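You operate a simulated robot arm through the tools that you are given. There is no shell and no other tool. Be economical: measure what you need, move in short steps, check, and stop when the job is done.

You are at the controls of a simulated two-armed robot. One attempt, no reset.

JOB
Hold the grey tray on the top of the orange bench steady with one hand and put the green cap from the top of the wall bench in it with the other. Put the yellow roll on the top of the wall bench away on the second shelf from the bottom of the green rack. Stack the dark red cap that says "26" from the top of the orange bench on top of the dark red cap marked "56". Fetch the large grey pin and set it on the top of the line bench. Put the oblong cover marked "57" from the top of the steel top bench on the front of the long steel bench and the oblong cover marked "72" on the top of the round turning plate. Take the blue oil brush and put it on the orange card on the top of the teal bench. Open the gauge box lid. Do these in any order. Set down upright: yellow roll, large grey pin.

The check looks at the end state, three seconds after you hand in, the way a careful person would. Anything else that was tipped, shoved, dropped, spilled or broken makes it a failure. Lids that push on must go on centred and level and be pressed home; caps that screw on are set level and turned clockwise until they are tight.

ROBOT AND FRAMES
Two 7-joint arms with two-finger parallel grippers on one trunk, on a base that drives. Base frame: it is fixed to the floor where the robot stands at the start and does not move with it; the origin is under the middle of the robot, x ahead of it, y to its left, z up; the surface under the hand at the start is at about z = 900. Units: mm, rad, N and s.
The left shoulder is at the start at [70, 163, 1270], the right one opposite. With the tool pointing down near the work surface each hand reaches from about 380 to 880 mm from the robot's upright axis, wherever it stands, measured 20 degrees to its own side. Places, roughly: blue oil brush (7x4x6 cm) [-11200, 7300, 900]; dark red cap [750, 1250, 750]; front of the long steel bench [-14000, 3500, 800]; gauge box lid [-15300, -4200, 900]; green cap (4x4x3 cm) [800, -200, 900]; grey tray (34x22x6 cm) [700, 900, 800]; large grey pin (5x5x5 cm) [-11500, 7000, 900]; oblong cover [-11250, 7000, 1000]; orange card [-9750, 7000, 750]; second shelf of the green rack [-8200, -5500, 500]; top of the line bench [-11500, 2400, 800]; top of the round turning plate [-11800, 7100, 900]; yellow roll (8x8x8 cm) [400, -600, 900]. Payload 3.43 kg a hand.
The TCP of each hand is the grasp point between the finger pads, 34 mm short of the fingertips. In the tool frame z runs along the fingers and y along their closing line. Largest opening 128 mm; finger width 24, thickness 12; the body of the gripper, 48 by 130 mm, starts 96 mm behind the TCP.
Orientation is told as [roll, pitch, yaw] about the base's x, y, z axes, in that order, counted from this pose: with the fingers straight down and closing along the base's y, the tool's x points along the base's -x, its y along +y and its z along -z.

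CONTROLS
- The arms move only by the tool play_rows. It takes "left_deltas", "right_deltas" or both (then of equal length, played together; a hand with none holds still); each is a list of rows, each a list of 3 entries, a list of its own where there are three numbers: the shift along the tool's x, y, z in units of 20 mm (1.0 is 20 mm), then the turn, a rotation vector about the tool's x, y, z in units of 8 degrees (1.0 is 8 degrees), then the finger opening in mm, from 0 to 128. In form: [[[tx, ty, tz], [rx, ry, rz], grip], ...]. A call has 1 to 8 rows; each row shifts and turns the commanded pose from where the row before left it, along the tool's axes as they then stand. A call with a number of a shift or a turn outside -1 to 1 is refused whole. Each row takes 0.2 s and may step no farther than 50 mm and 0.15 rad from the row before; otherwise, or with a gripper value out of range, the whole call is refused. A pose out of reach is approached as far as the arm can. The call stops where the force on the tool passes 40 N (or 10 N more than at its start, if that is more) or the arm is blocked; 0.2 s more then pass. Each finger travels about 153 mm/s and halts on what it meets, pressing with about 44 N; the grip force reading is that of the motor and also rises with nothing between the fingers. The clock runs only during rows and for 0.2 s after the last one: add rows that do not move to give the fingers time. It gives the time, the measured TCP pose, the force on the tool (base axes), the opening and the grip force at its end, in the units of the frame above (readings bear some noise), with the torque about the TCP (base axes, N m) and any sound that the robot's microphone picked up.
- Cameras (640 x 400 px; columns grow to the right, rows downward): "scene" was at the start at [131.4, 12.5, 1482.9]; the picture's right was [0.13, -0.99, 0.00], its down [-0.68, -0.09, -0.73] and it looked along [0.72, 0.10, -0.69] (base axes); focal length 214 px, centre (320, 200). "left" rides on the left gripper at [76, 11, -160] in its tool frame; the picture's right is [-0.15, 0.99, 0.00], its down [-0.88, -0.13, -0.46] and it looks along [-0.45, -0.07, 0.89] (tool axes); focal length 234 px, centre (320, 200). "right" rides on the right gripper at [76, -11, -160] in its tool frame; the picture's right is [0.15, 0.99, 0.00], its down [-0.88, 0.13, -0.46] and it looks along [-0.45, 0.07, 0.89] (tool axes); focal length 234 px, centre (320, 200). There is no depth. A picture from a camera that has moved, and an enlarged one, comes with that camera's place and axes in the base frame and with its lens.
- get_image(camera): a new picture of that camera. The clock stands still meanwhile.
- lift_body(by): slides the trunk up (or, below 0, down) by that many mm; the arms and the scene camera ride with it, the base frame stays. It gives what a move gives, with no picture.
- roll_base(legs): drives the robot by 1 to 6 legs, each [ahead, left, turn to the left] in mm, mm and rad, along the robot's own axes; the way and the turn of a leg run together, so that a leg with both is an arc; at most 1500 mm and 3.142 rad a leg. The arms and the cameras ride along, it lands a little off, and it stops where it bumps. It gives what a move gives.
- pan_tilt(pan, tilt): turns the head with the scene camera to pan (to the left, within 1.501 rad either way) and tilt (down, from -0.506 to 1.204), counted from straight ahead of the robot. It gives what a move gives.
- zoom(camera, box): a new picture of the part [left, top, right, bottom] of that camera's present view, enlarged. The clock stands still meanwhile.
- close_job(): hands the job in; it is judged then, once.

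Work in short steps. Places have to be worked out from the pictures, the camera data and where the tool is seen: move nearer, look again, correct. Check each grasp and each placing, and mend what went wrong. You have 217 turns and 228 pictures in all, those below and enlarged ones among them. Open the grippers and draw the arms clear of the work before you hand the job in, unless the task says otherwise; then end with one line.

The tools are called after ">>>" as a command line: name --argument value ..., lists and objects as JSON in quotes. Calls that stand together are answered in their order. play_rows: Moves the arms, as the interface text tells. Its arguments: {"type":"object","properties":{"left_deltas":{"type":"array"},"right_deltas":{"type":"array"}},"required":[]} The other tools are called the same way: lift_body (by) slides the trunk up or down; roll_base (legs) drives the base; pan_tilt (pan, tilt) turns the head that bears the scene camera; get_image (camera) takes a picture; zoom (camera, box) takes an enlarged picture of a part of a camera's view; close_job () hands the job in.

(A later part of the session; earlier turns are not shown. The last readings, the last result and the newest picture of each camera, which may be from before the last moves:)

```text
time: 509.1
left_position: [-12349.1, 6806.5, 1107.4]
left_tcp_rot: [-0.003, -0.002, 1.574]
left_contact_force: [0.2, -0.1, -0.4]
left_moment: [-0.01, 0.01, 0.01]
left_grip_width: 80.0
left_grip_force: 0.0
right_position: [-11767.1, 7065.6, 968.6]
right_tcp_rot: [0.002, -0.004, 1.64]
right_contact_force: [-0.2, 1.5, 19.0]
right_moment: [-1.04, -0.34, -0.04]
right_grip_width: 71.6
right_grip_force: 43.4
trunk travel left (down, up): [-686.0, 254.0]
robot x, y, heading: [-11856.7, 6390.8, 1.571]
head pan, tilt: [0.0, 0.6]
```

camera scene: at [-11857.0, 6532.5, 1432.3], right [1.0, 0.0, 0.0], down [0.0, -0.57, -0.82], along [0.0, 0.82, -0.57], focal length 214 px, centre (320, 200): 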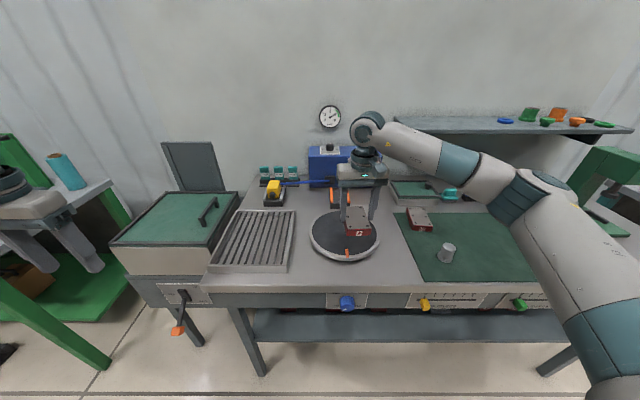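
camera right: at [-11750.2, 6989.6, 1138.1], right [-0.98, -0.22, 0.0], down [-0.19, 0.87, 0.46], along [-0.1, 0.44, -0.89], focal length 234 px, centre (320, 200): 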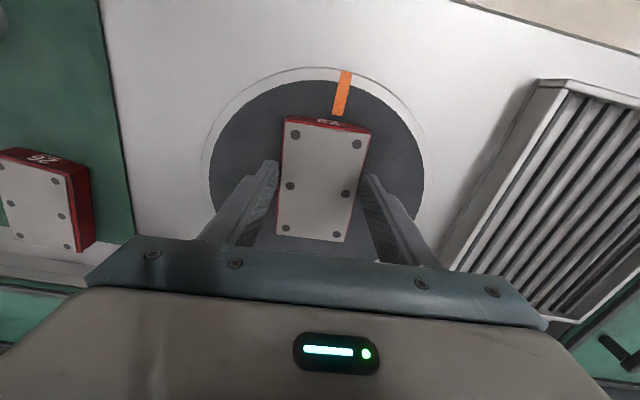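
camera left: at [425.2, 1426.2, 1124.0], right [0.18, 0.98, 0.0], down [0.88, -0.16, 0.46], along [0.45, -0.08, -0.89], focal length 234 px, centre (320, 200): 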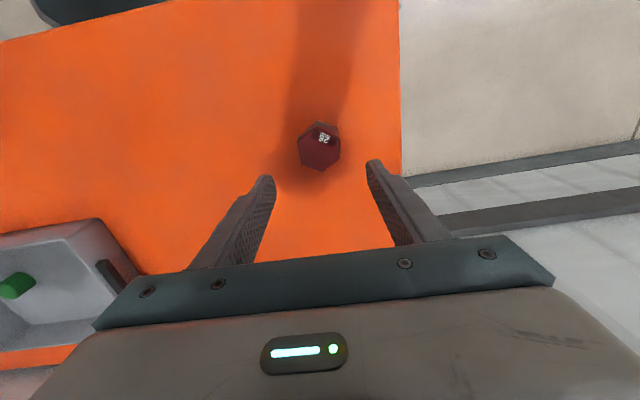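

Contact (19 N). Ease up 2 mm, open, and rise.

>>> play_rows --right_deltas '[[[0, 0, -0.1], [0, 0, 0], 60], [[0, 0, 0], [0, 0, 0], 78], [[0, 0, 0], [0, 0, 0], 95], [[0, 0, 0], [0, 0, 0], 105], [[0, 0, -1], [0, 0, 0], 105], [[0, 0, -1], [0, 0, 0], 105], [[0, 0, -1], [0, 0, 0], 105], [[0, 0, -1], [0, 0, 0], 105]]'

>>> play_rows --right_deltas '[[[0, 0, -1], [0, 0, 0.25], 105], [[0, 0, -1], [0, 0, 0.25], 105], [[0, 0, -1], [0, 0, 0], 105]]'

>>> get_image --camera "right"

```text
time: 510.9
left_position: [-12349.6, 6807.0, 1107.0]
left_tcp_rot: [-0.004, -0.001, 1.572]
left_contact_force: [0.5, 0.3, -0.3]
left_moment: [0.02, 0.04, 0.02]
left_grip_width: 80.0
left_grip_force: 0.0
right_position: [-11768.8, 7064.4, 1047.3]
right_tcp_rot: [0.0, 0.0, 1.642]
right_contact_force: [-0.4, -0.2, -0.9]
right_moment: [-0.01, 0.0, 0.0]
right_grip_width: 104.9
right_grip_force: 0.0
trunk travel left (down, up): [-686.0, 254.0]
robot x, y, heading: [-11852.0, 6392.8, 1.575]
head pan, tilt: [0.0, 0.6]
```

```text
time: 511.7
left_position: [-12349.5, 6806.4, 1107.4]
left_tcp_rot: [-0.002, -0.001, 1.572]
left_contact_force: [-0.4, -0.6, 0.5]
left_moment: [-0.01, -0.01, -0.04]
left_grip_width: 80.0
left_grip_force: 0.0
right_position: [-11768.1, 7065.5, 1104.4]
right_tcp_rot: [-0.001, -0.002, 1.57]
right_contact_force: [-0.1, -0.5, 0.8]
right_moment: [0.02, 0.02, 0.01]
right_grip_width: 104.9
right_grip_force: 0.2
trunk travel left (down, up): [-686.0, 254.0]
robot x, y, heading: [-11855.9, 6389.5, 1.569]
head pan, tilt: [0.0, 0.6]
```

```text
108 pictures are left
camera right: at [-11755.8, 6989.0, 1265.6], right [-0.99, -0.15, 0.0], down [-0.13, 0.88, 0.46], along [-0.07, 0.45, -0.89], focal length 234 px, centre (320, 200)
```

right: 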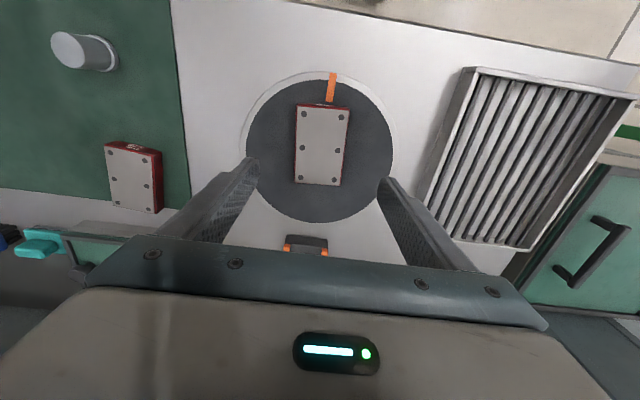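

Cover 72 sits on the plate. Now the brush at ≈(−11178,7343): move base to about (−11288,6525).

>>> roll_base --legs '[[0, -567, 0], [135, 0, 0]]'

>>> get_image --camera "right"

>>> zoom --camera "scene" --box '[250, 100, 430, 220]'

```text
time: 515.9
left_position: [-11770.3, 6945.7, 1107.2]
left_tcp_rot: [-0.001, -0.002, 1.558]
left_contact_force: [-0.7, -0.7, 0.7]
left_moment: [-0.01, 0.0, -0.02]
left_grip_width: 79.7
left_grip_force: 0.1
right_position: [-11186.2, 7195.0, 1106.9]
right_tcp_rot: [0.0, 0.0, 1.556]
right_contact_force: [-0.1, 0.2, 0.2]
right_moment: [0.01, -0.01, 0.08]
right_grip_width: 104.8
right_grip_force: 0.1
trunk travel left (down, up): [-686.0, 254.0]
robot x, y, heading: [-11285.2, 6525.8, 1.557]
head pan, tilt: [0.0, 0.6]
```

```text
107 pictures are left
camera right: at [-11174.2, 7118.7, 1266.1], right [-0.99, -0.13, 0.0], down [-0.12, 0.88, 0.46], along [-0.06, 0.45, -0.89], focal length 234 px, centre (320, 200)
```

right: 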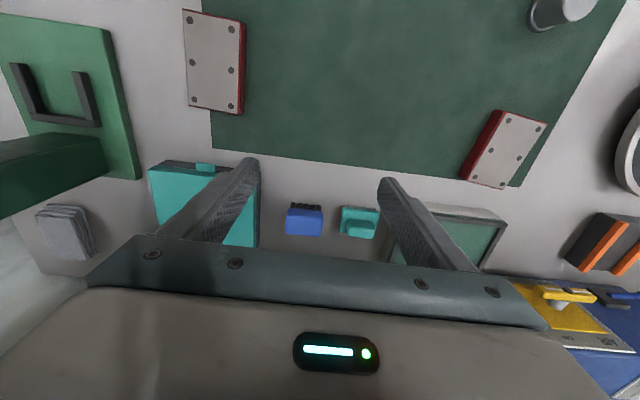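

```text
3.33 times, centred on (340, 160) of scene
camera zoom: at [-11282.8, 6662.7, 1432.6], right [1.0, -0.01, 0.0], down [-0.01, -0.56, -0.83], along [0.01, 0.83, -0.56], focal length 715 px, centre (253, 333)
```

zoom: 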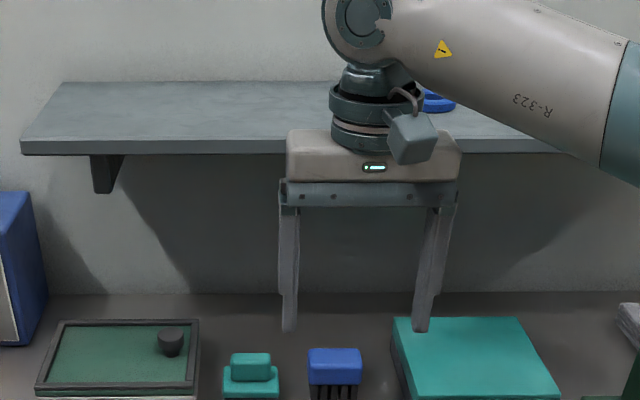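

Brush at ≈(−11179,7313), top z≈960. Move over it, go down to z≈1000, look.

>>> play_rows --right_deltas '[[[-0.98, -0.05, 0], [0, 0, 0], 90], [[-0.98, -0.05, 0], [0, 0, 0], 90], [[-0.98, -0.05, 0], [0, 0, 0], 90], [[-0.98, -0.05, 0.5], [0, 0, 0], 90], [[-0.98, -0.05, 1], [0, 0, 0], 90], [[-1.0, -0.02, 1], [0, 0, 0], 90], [[0, 0, 1], [0, 0, 0], 90], [[0, 0, 1], [0, 0, 0], 90]]'

>>> get_image --camera "right"

>>> zoom --camera "scene" --box '[270, 120, 430, 220]'

```text
time: 517.7
left_position: [-11769.4, 6948.3, 1106.7]
left_tcp_rot: [0.001, -0.002, 1.559]
left_contact_force: [-0.3, 0.4, 0.6]
left_moment: [0.01, 0.03, -0.01]
left_grip_width: 80.2
left_grip_force: 0.0
right_position: [-11176.5, 7315.2, 1015.7]
right_tcp_rot: [0.003, 0.0, 1.557]
right_contact_force: [1.2, -0.3, -0.2]
right_moment: [-0.01, 0.0, 0.03]
right_grip_width: 90.0
right_grip_force: 0.1
trunk travel left (down, up): [-686.0, 254.0]
robot x, y, heading: [-11282.3, 6527.3, 1.559]
head pan, tilt: [0.0, 0.6]
```

```text
105 pictures are left
camera right: at [-11166.8, 7237.7, 1174.6], right [-0.99, -0.13, 0.0], down [-0.12, 0.88, 0.46], along [-0.06, 0.45, -0.89], focal length 234 px, centre (320, 200)
```

right: 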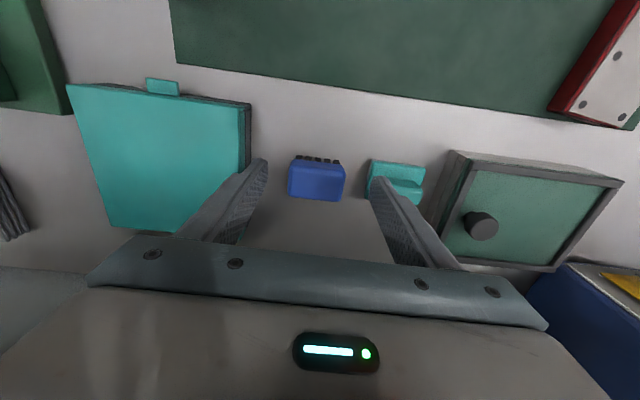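

```text
4.00 times, centred on (350, 170) of scene
camera zoom: at [-11282.5, 6664.7, 1432.4], right [1.0, -0.01, 0.0], down [-0.01, -0.57, -0.82], along [0.01, 0.82, -0.57], focal length 858 px, centre (200, 320)
```

zoom: 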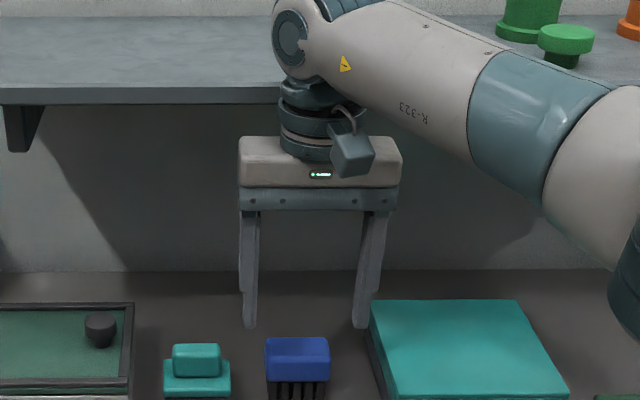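

Cross-checking two views gives the brush at y≈7340 with top z≈930. Move 24 mm ahead and descend to z≈950, look.

>>> play_rows --right_deltas '[[[-0.6, 0, 0], [0, 0, 0], 90], [[-0.6, 0, 0], [0, 0, 0], 90], [[0, 0, 1], [0, 0, 0], 90], [[0, 0, 1], [0, 0, 0], 90], [[0, 0, 1], [0, 0, 0], 90], [[0, 0, 0.25], [0, 0, 0], 90], [[0, 0, 0], [0, 0, 0], 90]]'

>>> get_image --camera "right"

>>> zoom --camera "scene" --box '[270, 140, 430, 240]'

```text
time: 519.3
left_position: [-11770.1, 6941.9, 1107.1]
left_tcp_rot: [-0.001, -0.004, 1.556]
left_contact_force: [-0.7, 0.5, -0.6]
left_moment: [0.01, 0.01, 0.0]
left_grip_width: 79.8
left_grip_force: 0.0
right_position: [-11176.5, 7336.8, 953.8]
right_tcp_rot: [0.002, -0.005, 1.557]
right_contact_force: [0.2, 0.2, 0.8]
right_moment: [-0.03, 0.01, -0.01]
right_grip_width: 90.0
right_grip_force: 0.0
trunk travel left (down, up): [-686.0, 254.0]
robot x, y, heading: [-11284.0, 6522.6, 1.56]
head pan, tilt: [0.0, 0.6]
```

```text
103 pictures are left
camera right: at [-11166.6, 7257.9, 1113.2], right [-0.99, -0.13, 0.0], down [-0.12, 0.88, 0.46], along [-0.06, 0.46, -0.89], focal length 234 px, centre (320, 200)
```

right: 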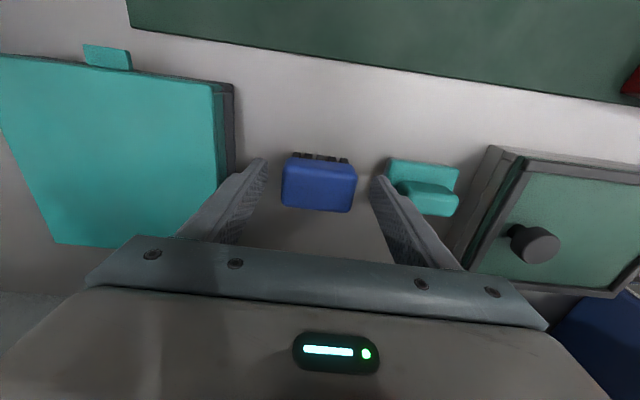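

```text
4.00 times, centred on (350, 190) of scene
camera zoom: at [-11282.1, 6658.4, 1433.0], right [1.0, -0.01, 0.0], down [-0.01, -0.56, -0.83], along [0.01, 0.83, -0.56], focal length 858 px, centre (200, 240)
```

zoom: 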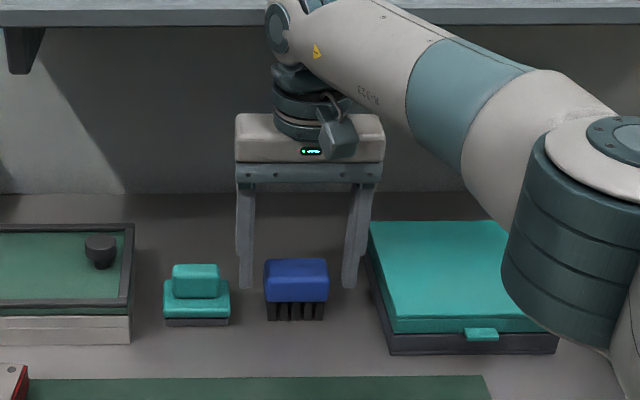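

Aligned; brush spans z≈890–940. Go down 10 mm and close, then lift.

>>> play_rows --right_deltas '[[[0, 0, 0.5], [0, 0, 0], 90], [[0, 0, 0], [0, 0, 0], 75], [[0, 0, 0], [0, 0, 0], 60], [[0, 0, 0], [0, 0, 0], 50], [[0, 0, 0], [0, 0, 0], 45], [[0, 0, -1], [0, 0, 0], 45], [[0, 0, -1], [0, 0, 0], 45], [[0, 0, -1], [0, 0, 0], 45]]'

>>> get_image --camera "right"

```text
time: 521.1
left_position: [-11770.3, 6947.4, 1107.1]
left_tcp_rot: [-0.001, 0.001, 1.559]
left_contact_force: [0.0, 0.3, 0.2]
left_moment: [0.02, -0.04, 0.0]
left_grip_width: 80.1
left_grip_force: 0.1
right_position: [-11177.1, 7340.1, 1003.7]
right_tcp_rot: [0.001, -0.004, 1.556]
right_contact_force: [-0.9, 0.2, -3.0]
right_moment: [-0.01, -0.05, -0.02]
right_grip_width: 63.1
right_grip_force: 43.7
trunk travel left (down, up): [-686.0, 254.0]
robot x, y, heading: [-11283.7, 6524.6, 1.557]
head pan, tilt: [0.0, 0.6]
```

```text
101 pictures are left
camera right: at [-11166.7, 7262.4, 1162.2], right [-0.99, -0.13, 0.0], down [-0.12, 0.88, 0.46], along [-0.06, 0.45, -0.89], focal length 234 px, centre (320, 200)
```

right: 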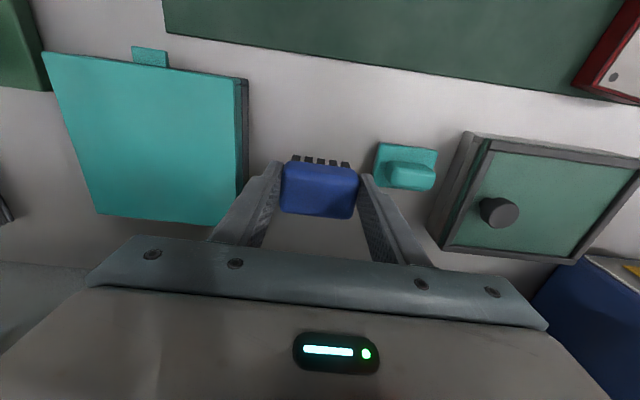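

Brush held (63 mm). Raise, back off and drive to the teal bench.

>>> play_rows --right_deltas '[[[0, 0, -1], [0, 0, 0], 45], [[0, 0, -1], [0, 0, 0], 45], [[0, 0, -1], [0, 0, 0], 45], [[0, 0, -1], [0, 0, 0], 45], [[0, 0, -1], [0, 0, 0], 45]]'

>>> roll_base --legs '[[-520, 0, 0.014], [0, -710, 0], [0, -710, 0], [350, 0, 0]]'

>>> pan_tilt --pan 0 --tilt 0.75

>>> get_image --camera "scene"

>>> get_image --camera "right"

```text
time: 521.8
left_position: [-11769.4, 6947.8, 1106.9]
left_tcp_rot: [-0.004, 0.0, 1.559]
left_contact_force: [0.1, -0.1, 0.2]
left_moment: [0.01, 0.02, -0.04]
left_grip_width: 79.9
left_grip_force: 0.1
right_position: [-11176.1, 7336.0, 1035.5]
right_tcp_rot: [0.002, 0.017, 1.556]
right_contact_force: [1.4, 3.1, -7.1]
right_moment: [-0.78, 0.24, 0.04]
right_grip_width: 62.9
right_grip_force: 44.1
trunk travel left (down, up): [-686.0, 254.0]
robot x, y, heading: [-11283.1, 6524.1, 1.557]
head pan, tilt: [0.0, 0.6]
stopped in row 3 (right hand): the force on the tool passed its limit at 55 N (the readings are from after the stop); the commanded pose is now the measured one
```

```text
time: 533.8
left_position: [-10341.7, 6774.6, 1107.0]
left_tcp_rot: [-0.002, -0.002, 1.582]
left_contact_force: [-0.2, -0.1, 0.9]
left_moment: [-0.01, 0.02, -0.02]
left_grip_width: 79.9
left_grip_force: 0.0
right_position: [-9757.9, 7178.8, 1036.4]
right_tcp_rot: [0.0, 0.015, 1.583]
right_contact_force: [-0.9, 0.5, -0.3]
right_moment: [-0.03, 0.0, 0.0]
right_grip_width: 63.2
right_grip_force: 44.0
trunk travel left (down, up): [-686.0, 254.0]
robot x, y, heading: [-9846.9, 6368.1, 1.588]
head pan, tilt: [0.0, 0.6]
```

```text
time: 534.5
left_position: [-10341.2, 6776.7, 1106.7]
left_tcp_rot: [-0.003, -0.001, 1.583]
left_contact_force: [0.6, -0.6, 0.3]
left_moment: [0.0, 0.03, 0.0]
left_grip_width: 80.2
left_grip_force: 0.1
right_position: [-9759.0, 7181.0, 1037.1]
right_tcp_rot: [-0.001, 0.016, 1.582]
right_contact_force: [0.1, 1.0, -0.9]
right_moment: [0.02, 0.0, 0.01]
right_grip_width: 63.0
right_grip_force: 43.9
trunk travel left (down, up): [-686.0, 254.0]
robot x, y, heading: [-9847.6, 6364.9, 1.587]
head pan, tilt: [0.0, 0.75]
```

```text
100 pictures are left
camera scene: at [-9847.3, 6500.8, 1419.5], right [1.0, 0.01, 0.0], down [0.01, -0.68, -0.73], along [-0.01, 0.73, -0.68], focal length 214 px, centre (320, 200)
```

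scene: 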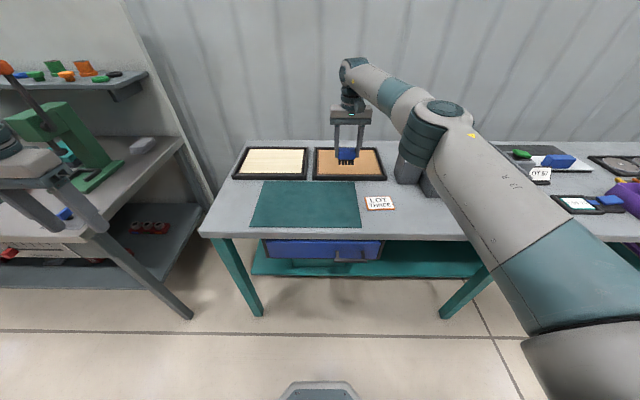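

```text
99 pictures are left
camera right: at [-9746.7, 7105.7, 1197.2], right [-0.99, -0.16, 0.0], down [-0.14, 0.89, 0.44], along [-0.07, 0.44, -0.9], focal length 234 px, centre (320, 200)
```

right: 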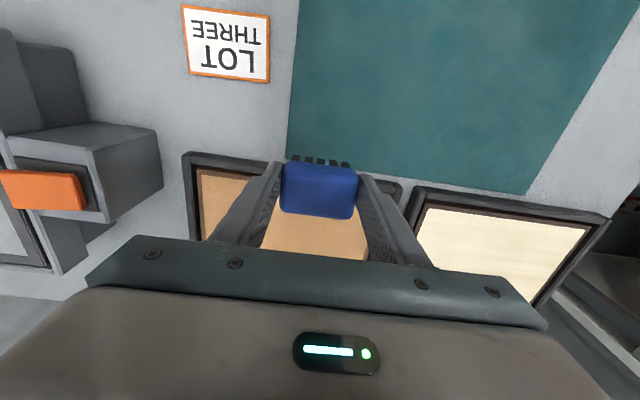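

Note: lifting met resistance, probably the wrist against the wall shelf's underside; shelf items still look in place. The "LOT THREE" card with orange border at ≈(−9631,7085) fits the given card position. Zoom on the bench to verify the cards, and on the shelf.

>>> zoom --camera "scene" --box '[340, 130, 640, 260]'

>>> zoom --camera "scene" --box '[0, 40, 220, 240]'

```text
2.13 times, centred on (490, 195) of scene
camera zoom: at [-9847.3, 6500.8, 1419.5], right [1.0, 0.01, 0.0], down [0.01, -0.68, -0.73], along [-0.01, 0.73, -0.68], focal length 458 px, centre (-43, 211)
```

zoom: 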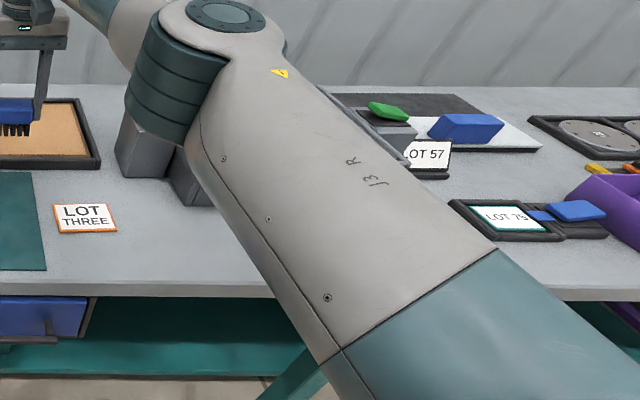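

```text
2.00 times, centred on (110, 140) of scene
camera zoom: at [-9847.3, 6500.8, 1419.5], right [1.0, 0.01, 0.0], down [0.01, -0.68, -0.73], along [-0.01, 0.73, -0.68], focal length 429 px, centre (740, 320)
```

zoom: 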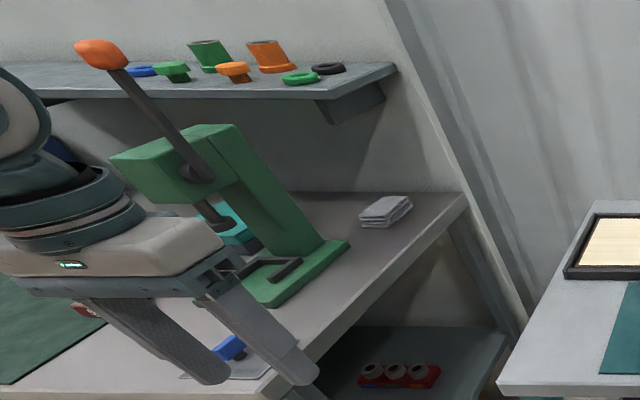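

Shelf and press are fine, and only "LOT THREE" has an orange border. Move the brush over it: target (−9631,7085).

>>> play_rows --right_deltas '[[[0.6, -0.8, 0], [0, -0.13, 0.08], 45], [[0.6, -0.8, 0], [0, 0, 0], 45], [[0.6, -0.8, 0], [0, 0, 0], 45], [[0.6, -0.8, 0], [0, 0, 0], 45], [[0.6, -0.8, 0], [0, 0, 0], 45], [[0.6, -0.8, 0], [0, 0, 0], 45], [[0.6, -0.8, 0], [0, 0, 0], 45], [[0.6, -0.8, 0], [0, 0, 0], 45]]'

>>> get_image --camera "right"

>>> zoom --camera "scene" --box '[310, 130, 470, 230]'

```text
time: 536.3
left_position: [-10341.1, 6774.9, 1107.2]
left_tcp_rot: [0.0, 0.0, 1.583]
left_contact_force: [0.2, -0.7, 0.2]
left_moment: [-0.01, 0.05, -0.01]
left_grip_width: 80.2
left_grip_force: 0.1
right_position: [-9630.3, 7083.1, 1037.1]
right_tcp_rot: [0.002, -0.003, 1.571]
right_contact_force: [-0.1, -0.9, -0.1]
right_moment: [-0.02, -0.04, -0.02]
right_grip_width: 62.9
right_grip_force: 43.9
trunk travel left (down, up): [-686.0, 254.0]
robot x, y, heading: [-9847.0, 6367.6, 1.585]
head pan, tilt: [0.0, 0.75]
```

```text
96 pictures are left
camera right: at [-9618.0, 7005.1, 1196.4], right [-0.99, -0.15, 0.0], down [-0.13, 0.88, 0.46], along [-0.07, 0.45, -0.89], focal length 234 px, centre (320, 200)
```

right: 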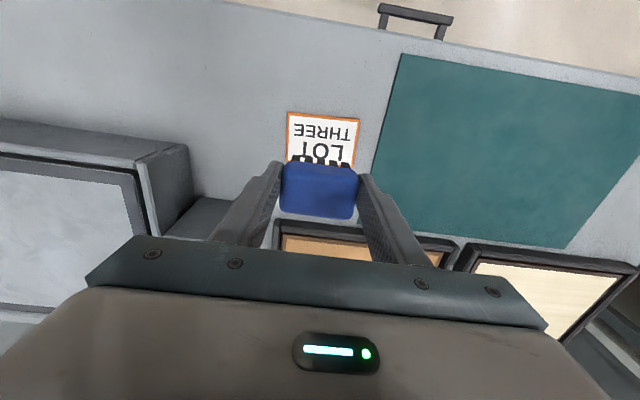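

```text
4.00 times, centred on (390, 180) of scene
camera zoom: at [-9846.2, 6499.5, 1419.6], right [1.0, 0.01, 0.0], down [0.01, -0.68, -0.73], along [-0.01, 0.73, -0.68], focal length 858 px, centre (40, 280)
```

zoom: 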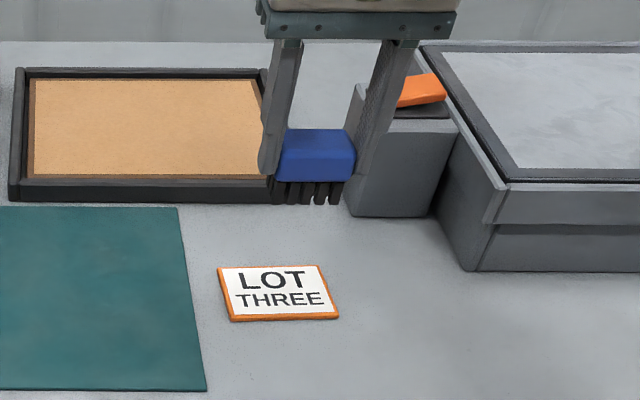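

TCP is right over the card centre (−9632,7081). Descend to z≈930, then small steps.

>>> play_rows --right_deltas '[[[0, 0, 1], [0, 0, 0], 45], [[0, 0, 1], [0, 0, 0], 45], [[0, 0, 1], [0, 0, 0], 45], [[0, 0, 1], [0, 0, 0], 45], [[0, 0, 1], [0, 0, 0], 45], [[0.05, 0.05, 0.3], [0, 0, 0], 45], [[0, 0, 0], [0, 0, 0], 45]]'

>>> zoom --camera "scene" --box '[310, 150, 430, 225]'

```text
time: 537.9
left_position: [-10341.7, 6776.2, 1106.8]
left_tcp_rot: [-0.001, 0.0, 1.582]
left_contact_force: [-0.2, -0.4, 0.8]
left_moment: [-0.02, -0.01, 0.02]
left_grip_width: 80.2
left_grip_force: 0.0
right_position: [-9631.1, 7081.7, 931.2]
right_tcp_rot: [0.001, -0.003, 1.573]
right_contact_force: [-0.1, -0.3, -1.2]
right_moment: [-0.03, 0.04, -0.01]
right_grip_width: 63.0
right_grip_force: 44.0
trunk travel left (down, up): [-686.0, 254.0]
robot x, y, heading: [-9845.8, 6368.0, 1.583]
head pan, tilt: [0.0, 0.75]
```

```text
5.33 times, centred on (370, 188) of scene
camera zoom: at [-9847.1, 6500.1, 1419.5], right [1.0, 0.01, 0.0], down [0.01, -0.68, -0.73], along [-0.01, 0.73, -0.68], focal length 1144 px, centre (53, 267)
```

zoom: 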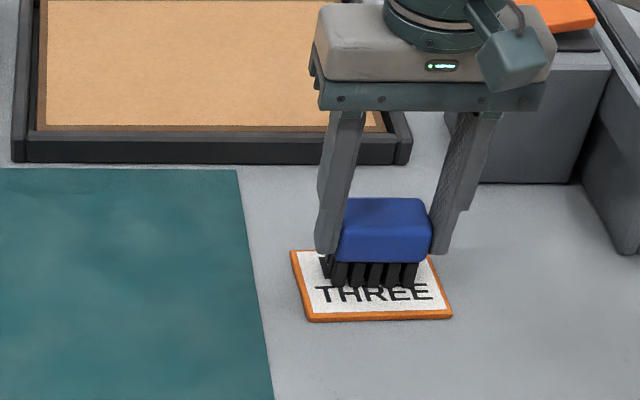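

Well over the card. Step down until it touches.

>>> play_rows --right_deltas '[[[0, 0, 0.3], [0, 0, 0], 45], [[0, 0, 0], [0, 0, 0], 45]]'

>>> play_rows --right_deltas '[[[0, 0, 0.15], [0, 0, 0], 45], [[0, 0, 0], [0, 0, 0], 45]]'

>>> play_rows --right_deltas '[[[0, 0, 0.1], [0, 0, 0], 45], [[0, 0, 0], [0, 0, 0], 45]]'

>>> zoom --camera "scene" --box '[310, 150, 430, 225]'

```text
time: 538.5
left_position: [-10341.6, 6773.9, 1108.8]
left_tcp_rot: [-0.002, -0.004, 1.581]
left_contact_force: [0.0, 0.0, -0.7]
left_moment: [-0.03, 0.0, -0.01]
left_grip_width: 80.1
left_grip_force: 0.1
right_position: [-9631.2, 7081.0, 929.1]
right_tcp_rot: [-0.001, -0.013, 1.572]
right_contact_force: [2.2, 2.3, 20.6]
right_moment: [0.22, -0.03, -0.01]
right_grip_width: 63.1
right_grip_force: 44.0
trunk travel left (down, up): [-686.0, 254.0]
robot x, y, heading: [-9844.1, 6364.8, 1.585]
head pan, tilt: [0.0, 0.75]
```

```text
time: 539.1
left_position: [-10341.0, 6774.1, 1108.3]
left_tcp_rot: [-0.002, -0.001, 1.583]
left_contact_force: [-0.3, -0.1, 0.3]
left_moment: [0.0, 0.0, 0.01]
left_grip_width: 80.2
left_grip_force: 0.1
right_position: [-9631.9, 7084.0, 928.7]
right_tcp_rot: [0.003, -0.013, 1.573]
right_contact_force: [-1.1, -5.6, 18.6]
right_moment: [-0.37, -0.03, -0.01]
right_grip_width: 63.0
right_grip_force: 43.6
trunk travel left (down, up): [-686.0, 254.0]
robot x, y, heading: [-9842.5, 6362.5, 1.576]
head pan, tilt: [0.0, 0.75]
stopped in row 2 (right hand): the force on the tool passed its limit at 41 N (the readings are from after the stop); the commanded pose is now the measured one
```

```text
time: 539.7
left_position: [-10343.5, 6772.6, 1108.0]
left_tcp_rot: [-0.001, -0.006, 1.583]
left_contact_force: [0.2, -0.2, -0.4]
left_moment: [0.01, -0.03, 0.0]
left_grip_width: 80.0
left_grip_force: 0.1
right_position: [-9632.9, 7083.2, 928.7]
right_tcp_rot: [0.001, -0.019, 1.572]
right_contact_force: [1.1, 3.3, 32.8]
right_moment: [0.07, -0.11, 0.01]
right_grip_width: 63.1
right_grip_force: 44.3
trunk travel left (down, up): [-686.0, 254.0]
robot x, y, heading: [-9845.7, 6366.0, 1.581]
head pan, tilt: [0.0, 0.75]
```

```text
5.33 times, centred on (370, 188) of scene
camera zoom: at [-9848.3, 6496.1, 1420.2], right [1.0, 0.01, 0.0], down [0.01, -0.68, -0.73], along [-0.01, 0.73, -0.68], focal length 1144 px, centre (53, 267)
```

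zoom: 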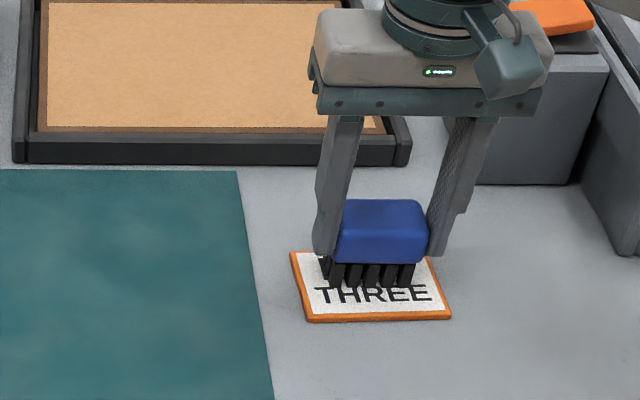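

Contact on the card. Ease up 2 mm, open, rise, and check.

>>> play_rows --right_deltas '[[[0, 0, -0.12], [0, 0, 0], 45], [[0, 0, 0], [0, 0, 0], 70], [[0, 0, 0], [0, 0, 0], 85], [[0, 0, 0], [0, 0, 0], 90], [[0, 0, -1], [0, 0, 0], 90], [[0, 0, -1], [0, 0, 0], 90], [[0, 0, -1], [0, 0, 0], 90], [[0, 0, -1], [0, 0, 0], 90]]'

>>> zoom --camera "scene" --box '[310, 150, 430, 225]'

```text
time: 541.5
left_position: [-10342.6, 6775.6, 1107.3]
left_tcp_rot: [-0.002, -0.002, 1.581]
left_contact_force: [-0.6, -0.1, -0.2]
left_moment: [0.01, 0.0, 0.0]
left_grip_width: 80.1
left_grip_force: 0.1
right_position: [-9633.8, 7081.5, 1005.0]
right_tcp_rot: [0.0, -0.012, 1.571]
right_contact_force: [-0.3, -0.4, -0.1]
right_moment: [0.0, -0.02, -0.02]
right_grip_width: 90.1
right_grip_force: 0.0
trunk travel left (down, up): [-686.0, 254.0]
robot x, y, heading: [-9849.2, 6364.2, 1.586]
head pan, tilt: [0.0, 0.75]
```

```text
5.33 times, centred on (370, 188) of scene
camera zoom: at [-9847.5, 6499.4, 1419.6], right [1.0, 0.01, 0.0], down [0.01, -0.68, -0.73], along [-0.01, 0.73, -0.68], focal length 1144 px, centre (53, 267)
```

zoom: 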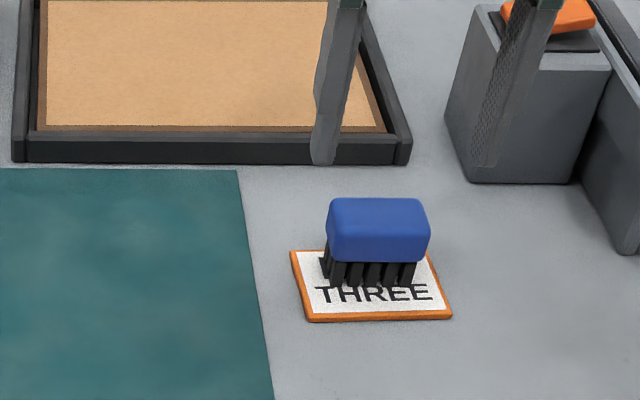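

Brush sits on the orange card. Next: pin (left hand) and cover 57 (right hand): drive back to the steel bench, base ≈(−11200,6390), trunk 80 lower.

>>> play_rows --right_deltas '[[[0, 0, -1], [0, -0.07, 0], 100], [[0, 0, -1], [0, 0, 0], 110], [[0, 0, -1], [0, 0, 0], 110], [[0, 0, -1], [0, 0, 0], 110], [[0, 0, -1], [0, 0, 0], 110], [[0, 0, -1], [0, 0, 0], 110]]'

>>> roll_base --legs '[[-380, 0, -0.014], [0, 676, 0], [0, 676, 0], [390, 0, 0]]'

>>> lift_body --by -80

>>> get_image --camera "left"

>>> get_image --camera "scene"

```text
time: 542.9
left_position: [-10341.8, 6776.1, 1107.5]
left_tcp_rot: [-0.001, 0.0, 1.583]
left_contact_force: [-0.1, -0.1, -0.2]
left_moment: [0.0, 0.0, -0.05]
left_grip_width: 79.8
left_grip_force: 0.1
right_position: [-9632.9, 7080.4, 1125.8]
right_tcp_rot: [0.0, -0.02, 1.571]
right_contact_force: [-0.5, 0.3, 0.6]
right_moment: [0.04, 0.01, 0.0]
right_grip_width: 110.3
right_grip_force: 0.0
trunk travel left (down, up): [-686.0, 254.0]
robot x, y, heading: [-9843.0, 6369.8, 1.579]
head pan, tilt: [0.0, 0.75]
```

```text
time: 554.1
left_position: [-11690.4, 6808.4, 1106.5]
left_tcp_rot: [-0.001, -0.002, 1.556]
left_contact_force: [0.0, -0.2, 0.2]
left_moment: [-0.04, 0.04, -0.05]
left_grip_width: 80.0
left_grip_force: 0.1
right_position: [-10972.5, 7093.7, 1126.4]
right_tcp_rot: [0.001, -0.021, 1.543]
right_contact_force: [-0.6, -0.6, 0.2]
right_moment: [0.02, -0.04, 0.05]
right_grip_width: 110.0
right_grip_force: 0.1
trunk travel left (down, up): [-686.0, 254.0]
robot x, y, heading: [-11202.3, 6384.9, 1.558]
head pan, tilt: [0.0, 0.75]
```

```text
time: 555.3
left_position: [-11689.9, 6809.5, 1026.4]
left_tcp_rot: [-0.001, 0.0, 1.555]
left_contact_force: [0.8, 0.3, 0.0]
left_moment: [0.0, 0.0, -0.02]
left_grip_width: 80.0
left_grip_force: 0.0
right_position: [-10973.2, 7094.9, 1045.5]
right_tcp_rot: [0.003, -0.022, 1.543]
right_contact_force: [-0.7, -0.8, 0.9]
right_moment: [-0.02, -0.02, 0.03]
right_grip_width: 109.8
right_grip_force: 0.1
trunk travel left (down, up): [-606.0, 334.0]
robot x, y, heading: [-11206.1, 6387.7, 1.556]
head pan, tilt: [0.0, 0.75]
```

```text
91 pictures are left
camera left: at [-11702.6, 6732.4, 1187.1], right [-0.99, 0.16, 0.0], down [0.14, 0.88, 0.46], along [0.07, 0.45, -0.89], focal length 234 px, centre (320, 200)
```

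left: 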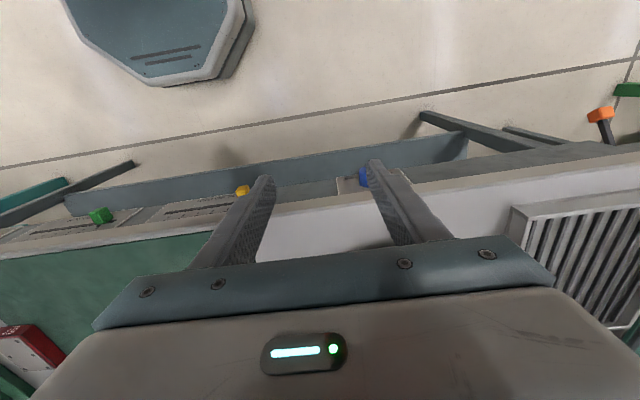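

```text
90 pictures are left
camera scene: at [-11203.9, 6519.9, 1339.6], right [1.0, -0.01, 0.0], down [-0.01, -0.68, -0.73], along [0.01, 0.73, -0.68], focal length 214 px, centre (320, 200)
```

scene: 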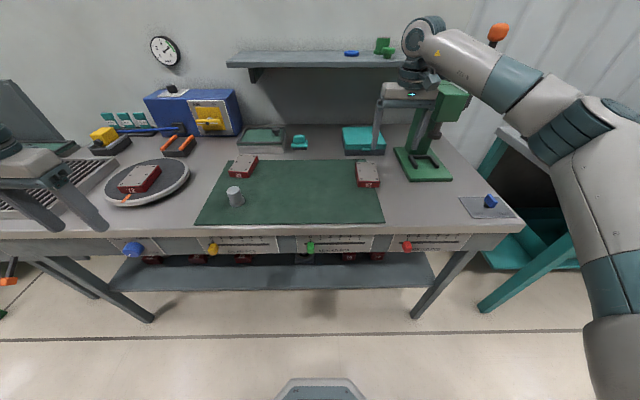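

Pin ≈(−11447,6995), cover 57 ≈(−11038,7101). Move both hands toward being above them (keeping the right away from the press).

>>> play_rows --right_deltas '[[[0, 0.5, 0], [0, 0.15, 0], 110], [[0, 0.5, 0], [0, 0, 0], 110], [[0, 0.5, 0], [0, 0, 0], 110], [[0, 0.5, 0], [0, 0, 0], 110], [[0, 0.5, 0], [0, 0, 0], 110], [[0, 0.5, 0], [0, 0, 0], 110], [[0, 0.25, 0.5], [0, 0, 0], 110], [[0, 0, 0.5], [0, 0, 0], 110]]' --left_deltas '[[[-0.715, -0.93, 0], [0, 0, 0], 100], [[-0.715, -0.93, 0], [0, 0, 0], 100], [[-0.715, -0.93, 0], [0, 0, 0], 100], [[-0.715, -0.93, 0], [0, 0, 0], 100], [[-0.715, -0.93, 0], [0, 0, 0], 100], [[-0.715, -0.93, 0], [0, 0, 0], 100], [[-0.715, -0.93, 0], [0, 0, 0], 100], [[-0.715, -0.93, 0], [0, 0, 0], 100]]'

>>> play_rows --left_deltas '[[[-0.715, -0.93, 0], [0, 0, 0], 100], [[-0.715, -0.93, 0], [0, 0, 0], 100], [[-0.715, -0.93, 0], [0, 0, 0], 100], [[-0.715, -0.93, 0], [0, 0, 0], 100], [[-0.715, -0.9, 0.3], [0, 0, 0], 100], [[0, 0, 0], [0, 0, 0], 100]]'

>>> get_image --camera "left"

>>> get_image --camera "right"

```text
time: 557.1
left_position: [-11539.5, 6922.9, 1026.8]
left_tcp_rot: [0.0, 0.0, 1.554]
left_contact_force: [-0.7, 0.0, 0.8]
left_moment: [-0.03, 0.04, 0.01]
left_grip_width: 99.8
left_grip_force: 0.1
right_position: [-11036.7, 7096.9, 1025.7]
right_tcp_rot: [0.002, 0.0, 1.543]
right_contact_force: [0.0, 1.4, 0.1]
right_moment: [-0.06, 0.03, 0.0]
right_grip_width: 110.0
right_grip_force: 0.0
trunk travel left (down, up): [-606.0, 334.0]
robot x, y, heading: [-11206.6, 6384.3, 1.558]
head pan, tilt: [0.0, 0.75]
```

```text
time: 558.5
left_position: [-11447.3, 6990.3, 1021.8]
left_tcp_rot: [-0.001, -0.001, 1.556]
left_contact_force: [1.1, 0.7, 0.0]
left_moment: [-0.01, -0.01, -0.01]
left_grip_width: 100.2
left_grip_force: 0.0
right_position: [-11038.1, 7095.7, 1026.1]
right_tcp_rot: [0.002, -0.001, 1.542]
right_contact_force: [0.5, 0.8, 0.2]
right_moment: [0.0, 0.0, 0.0]
right_grip_width: 109.9
right_grip_force: 0.2
trunk travel left (down, up): [-606.0, 334.0]
robot x, y, heading: [-11205.2, 6388.0, 1.558]
head pan, tilt: [0.0, 0.75]
```

```text
89 pictures are left
camera left: at [-11458.6, 6913.5, 1180.5], right [-0.99, 0.16, 0.0], down [0.14, 0.88, 0.46], along [0.07, 0.45, -0.89], focal length 234 px, centre (320, 200)
```

left: 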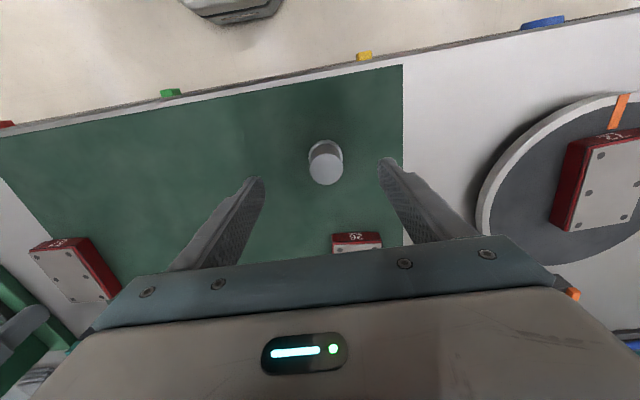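

```text
88 pictures are left
camera right: at [-11028.6, 7019.1, 1186.8], right [-0.99, -0.12, 0.0], down [-0.11, 0.88, 0.46], along [-0.06, 0.45, -0.89], focal length 234 px, centre (320, 200)
```

right: 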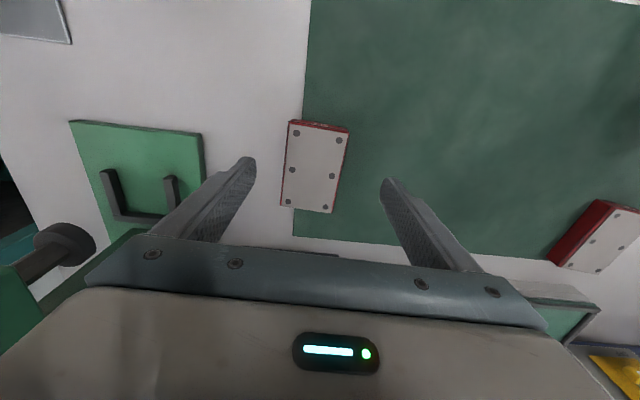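

Align both: left +(−6,+10), right +(6,17), then descend to ≈941 with each.

>>> play_rows --right_deltas '[[[-0.85, -0.3, 0], [0, 0, 0], 110], [[0, 0, 1], [0, 0, 0], 110], [[0, 0, 1], [0, 0, 0], 110], [[0, 0, 1], [0, 0, 0], 110], [[0, 0, 0.75], [0, 0, 0], 110], [[0, 0, 0.5], [0, 0, 0], 110], [[0, 0, 0], [0, 0, 0], 110]]' --left_deltas '[[[-0.5, 0.3, 0], [0, 0, 0], 90], [[0, 0, 1], [0, 0, 0], 80], [[0, 0, 1], [0, 0, 0], 80], [[0, 0, 1], [0, 0, 0], 80], [[0, 0, 0.6], [0, 0, 0], 80], [[0, 0, 0.5], [0, 0, 0], 80], [[0, 0, 0], [0, 0, 0], 80]]'

>>> get_image --camera "left"

>>> get_image --camera "right"

```text
time: 560.1
left_position: [-11453.4, 7000.6, 940.0]
left_tcp_rot: [-0.001, -0.001, 1.556]
left_contact_force: [0.4, -0.3, 0.0]
left_moment: [0.02, -0.01, 0.01]
left_grip_width: 80.0
left_grip_force: 0.1
right_position: [-11030.1, 7113.1, 939.9]
right_tcp_rot: [0.001, -0.001, 1.544]
right_contact_force: [0.8, 0.7, -0.2]
right_moment: [-0.01, -0.01, -0.02]
right_grip_width: 109.9
right_grip_force: 0.0
trunk travel left (down, up): [-606.0, 334.0]
robot x, y, heading: [-11206.3, 6387.7, 1.556]
head pan, tilt: [0.0, 0.75]
```

```text
87 pictures are left
camera left: at [-11465.2, 6924.6, 1099.8], right [-0.99, 0.16, 0.0], down [0.14, 0.88, 0.46], along [0.07, 0.45, -0.89], focal length 234 px, centre (320, 200)
```

left: 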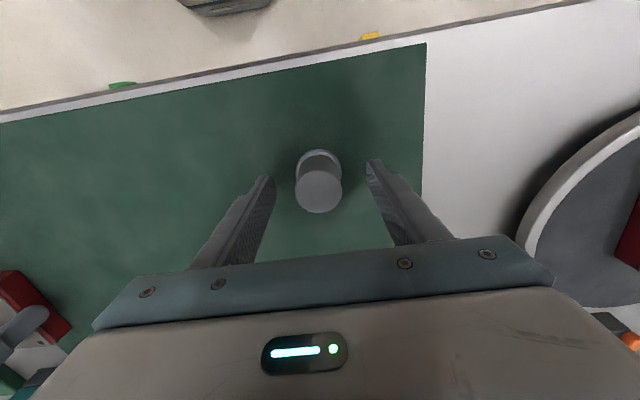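

```text
86 pictures are left
camera right: at [-11021.9, 7036.8, 1099.8], right [-0.99, -0.12, 0.0], down [-0.11, 0.88, 0.46], along [-0.06, 0.45, -0.89], focal length 234 px, centre (320, 200)
```

right: 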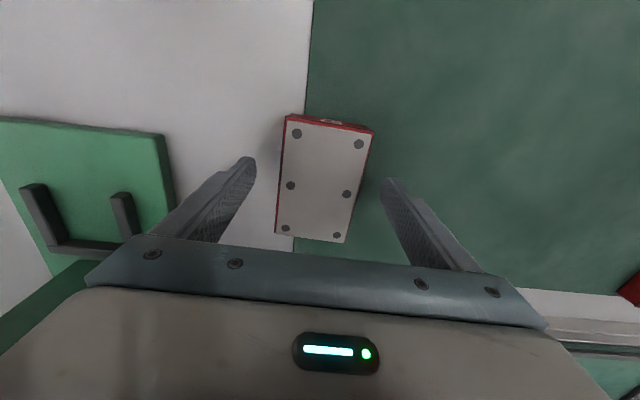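

Both aligned. Close both grippers and lift 60 mm.

>>> play_rows --right_deltas '[[[0, 0, 0], [0, 0, 0], 90], [[0, 0, 0], [0, 0, 0], 75], [[0, 0, 0], [0, 0, 0], 62], [[0, 0, 0], [0, 0, 0], 60], [[0, 0, -0.5], [0, 0, 0], 60], [[0, 0, -1], [0, 0, 0], 60], [[0, 0, -1], [0, 0, 0], 60], [[0, 0, -1], [0, 0, 0], 60]]' --left_deltas '[[[0, 0, 0], [0, 0, 0], 60], [[0, 0, 0], [0, 0, 0], 45], [[0, 0, 0], [0, 0, 0], 30], [[0, 0, 0], [0, 0, 0], 25], [[0, 0, -0.5], [0, 0, 0], 25], [[0, 0, -1], [0, 0, 0], 25], [[0, 0, -1], [0, 0, 0], 25], [[0, 0, -1], [0, 0, 0], 25]]'

>>> get_image --camera "left"

>>> get_image --camera "right"

```text
time: 561.9
left_position: [-11453.9, 7001.6, 1011.1]
left_tcp_rot: [0.0, -0.003, 1.555]
left_contact_force: [-0.2, 0.1, -1.3]
left_moment: [0.05, -0.01, -0.01]
left_grip_width: 35.8
left_grip_force: 43.7
right_position: [-11030.3, 7113.9, 1010.6]
right_tcp_rot: [0.002, -0.002, 1.542]
right_contact_force: [-0.1, 0.0, -5.8]
right_moment: [-0.04, -0.01, -0.02]
right_grip_width: 71.6
right_grip_force: 44.3
trunk travel left (down, up): [-606.0, 334.0]
robot x, y, heading: [-11207.6, 6388.7, 1.559]
head pan, tilt: [0.0, 0.75]
```

```text
85 pictures are left
camera left: at [-11465.2, 6924.9, 1170.6], right [-0.99, 0.16, 0.0], down [0.14, 0.88, 0.46], along [0.07, 0.45, -0.89], focal length 234 px, centre (320, 200)
```

left: 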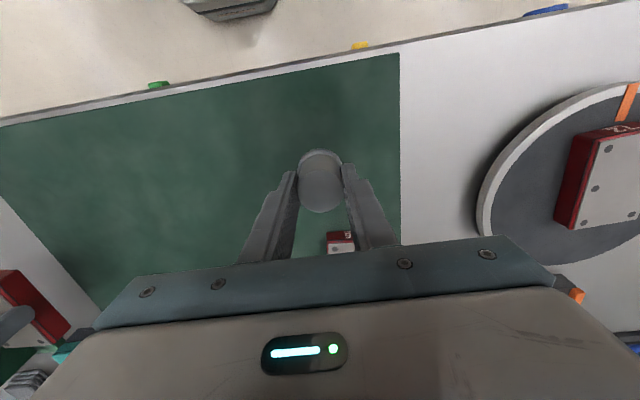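

```text
84 pictures are left
camera right: at [-11021.1, 7036.9, 1169.4], right [-0.99, -0.12, 0.0], down [-0.11, 0.88, 0.46], along [-0.06, 0.45, -0.89], focal length 234 px, centre (320, 200)
```

right: 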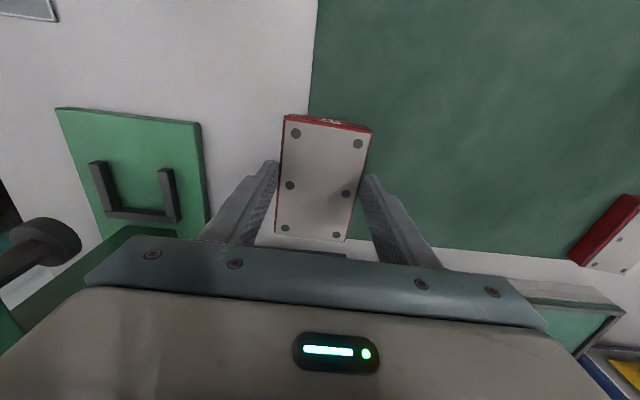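

Pin (35.8 mm) and cover 57 (71.6 mm) held. Back off, shift east, turn to face south and look.

>>> lift_body --by 150

>>> roll_base --legs '[[-600, 0, 0.012], [0, -700, 0], [0, 0, 1.571], [0, 0, 1.571]]'

>>> pan_tilt --pan -0.35 --tilt 0.3

>>> get_image --camera "scene"

>>> pan_tilt --pan -1.2 --tilt 0.3

>>> get_image --camera "scene"

```text
time: 563.6
left_position: [-11452.9, 7000.8, 1160.0]
left_tcp_rot: [-0.002, -0.001, 1.554]
left_contact_force: [0.0, -1.0, -2.0]
left_moment: [-0.02, -0.01, -0.01]
left_grip_width: 35.9
left_grip_force: 43.7
right_position: [-11030.0, 7115.3, 1158.2]
right_tcp_rot: [0.001, 0.003, 1.543]
right_contact_force: [0.5, -0.9, -5.7]
right_moment: [-0.05, -0.04, 0.0]
right_grip_width: 71.7
right_grip_force: 43.7
trunk travel left (down, up): [-756.0, 184.0]
robot x, y, heading: [-11203.3, 6386.7, 1.553]
head pan, tilt: [0.0, 0.75]
```

```text
time: 578.0
left_position: [-10275.5, 5163.8, 1161.0]
left_tcp_rot: [-0.001, 0.001, -1.585]
left_contact_force: [0.3, -0.3, -2.0]
left_moment: [0.04, -0.02, 0.0]
left_grip_width: 35.5
left_grip_force: 44.1
right_position: [-10697.6, 5049.8, 1157.8]
right_tcp_rot: [0.001, 0.002, -1.596]
right_contact_force: [0.0, -0.6, -6.2]
right_moment: [0.07, -0.01, 0.0]
right_grip_width: 71.7
right_grip_force: 43.9
trunk travel left (down, up): [-756.0, 184.0]
robot x, y, heading: [-10524.8, 5781.4, -1.581]
head pan, tilt: [0.0, 0.75]
```

```text
time: 578.9
left_position: [-10276.1, 5163.7, 1159.4]
left_tcp_rot: [-0.001, 0.0, -1.585]
left_contact_force: [0.0, 0.8, -0.7]
left_moment: [0.01, -0.01, 0.0]
left_grip_width: 35.4
left_grip_force: 44.1
right_position: [-10698.3, 5050.7, 1158.2]
right_tcp_rot: [0.002, 0.001, -1.596]
right_contact_force: [-0.1, -0.2, -7.3]
right_moment: [0.05, -0.01, 0.01]
right_grip_width: 71.5
right_grip_force: 44.8
trunk travel left (down, up): [-756.0, 184.0]
robot x, y, heading: [-10521.6, 5778.3, -1.585]
head pan, tilt: [-0.351, 0.3]
```

```text
83 pictures are left
camera scene: at [-10558.4, 5642.5, 1529.7], right [-0.93, 0.36, 0.0], down [0.11, 0.28, -0.95], along [-0.34, -0.89, -0.3], focal length 214 px, centre (320, 200)
```

scene: 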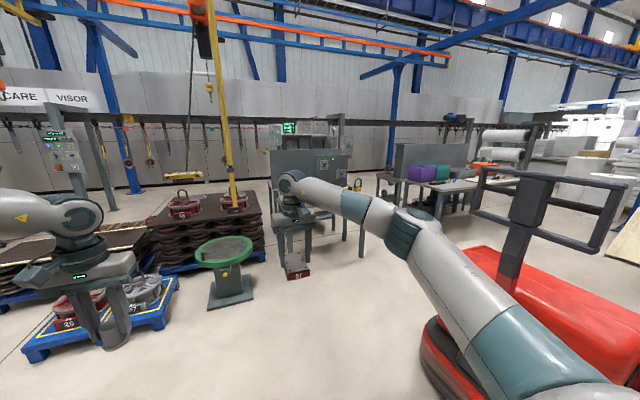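

```text
time: 580.1
left_position: [-10275.1, 5163.3, 1160.0]
left_tcp_rot: [-0.001, 0.001, -1.583]
left_contact_force: [-0.2, -0.2, -1.1]
left_moment: [0.03, 0.01, 0.0]
left_grip_width: 35.7
left_grip_force: 43.8
right_position: [-10697.8, 5051.7, 1158.9]
right_tcp_rot: [0.001, 0.002, -1.597]
right_contact_force: [0.3, -0.9, -6.5]
right_moment: [0.07, -0.01, -0.04]
right_grip_width: 71.8
right_grip_force: 44.0
trunk travel left (down, up): [-756.0, 184.0]
robot x, y, heading: [-10524.4, 5780.5, -1.584]
head pan, tilt: [-1.201, 0.3]
```

```text
82 pictures are left
camera scene: at [-10612.6, 5697.2, 1529.8], right [-0.35, 0.94, 0.0], down [0.28, 0.1, -0.96], along [-0.9, -0.33, -0.3], focal length 214 px, centre (320, 200)
```

scene: 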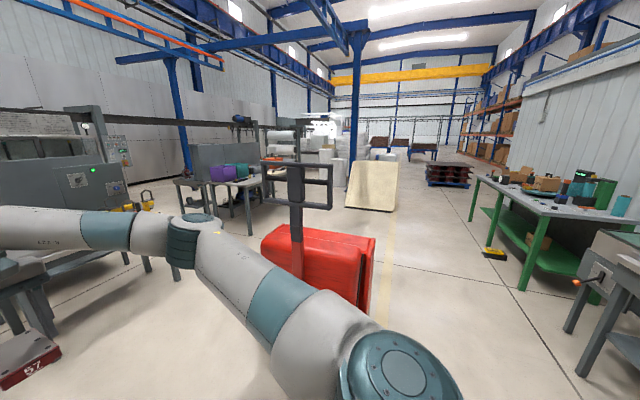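

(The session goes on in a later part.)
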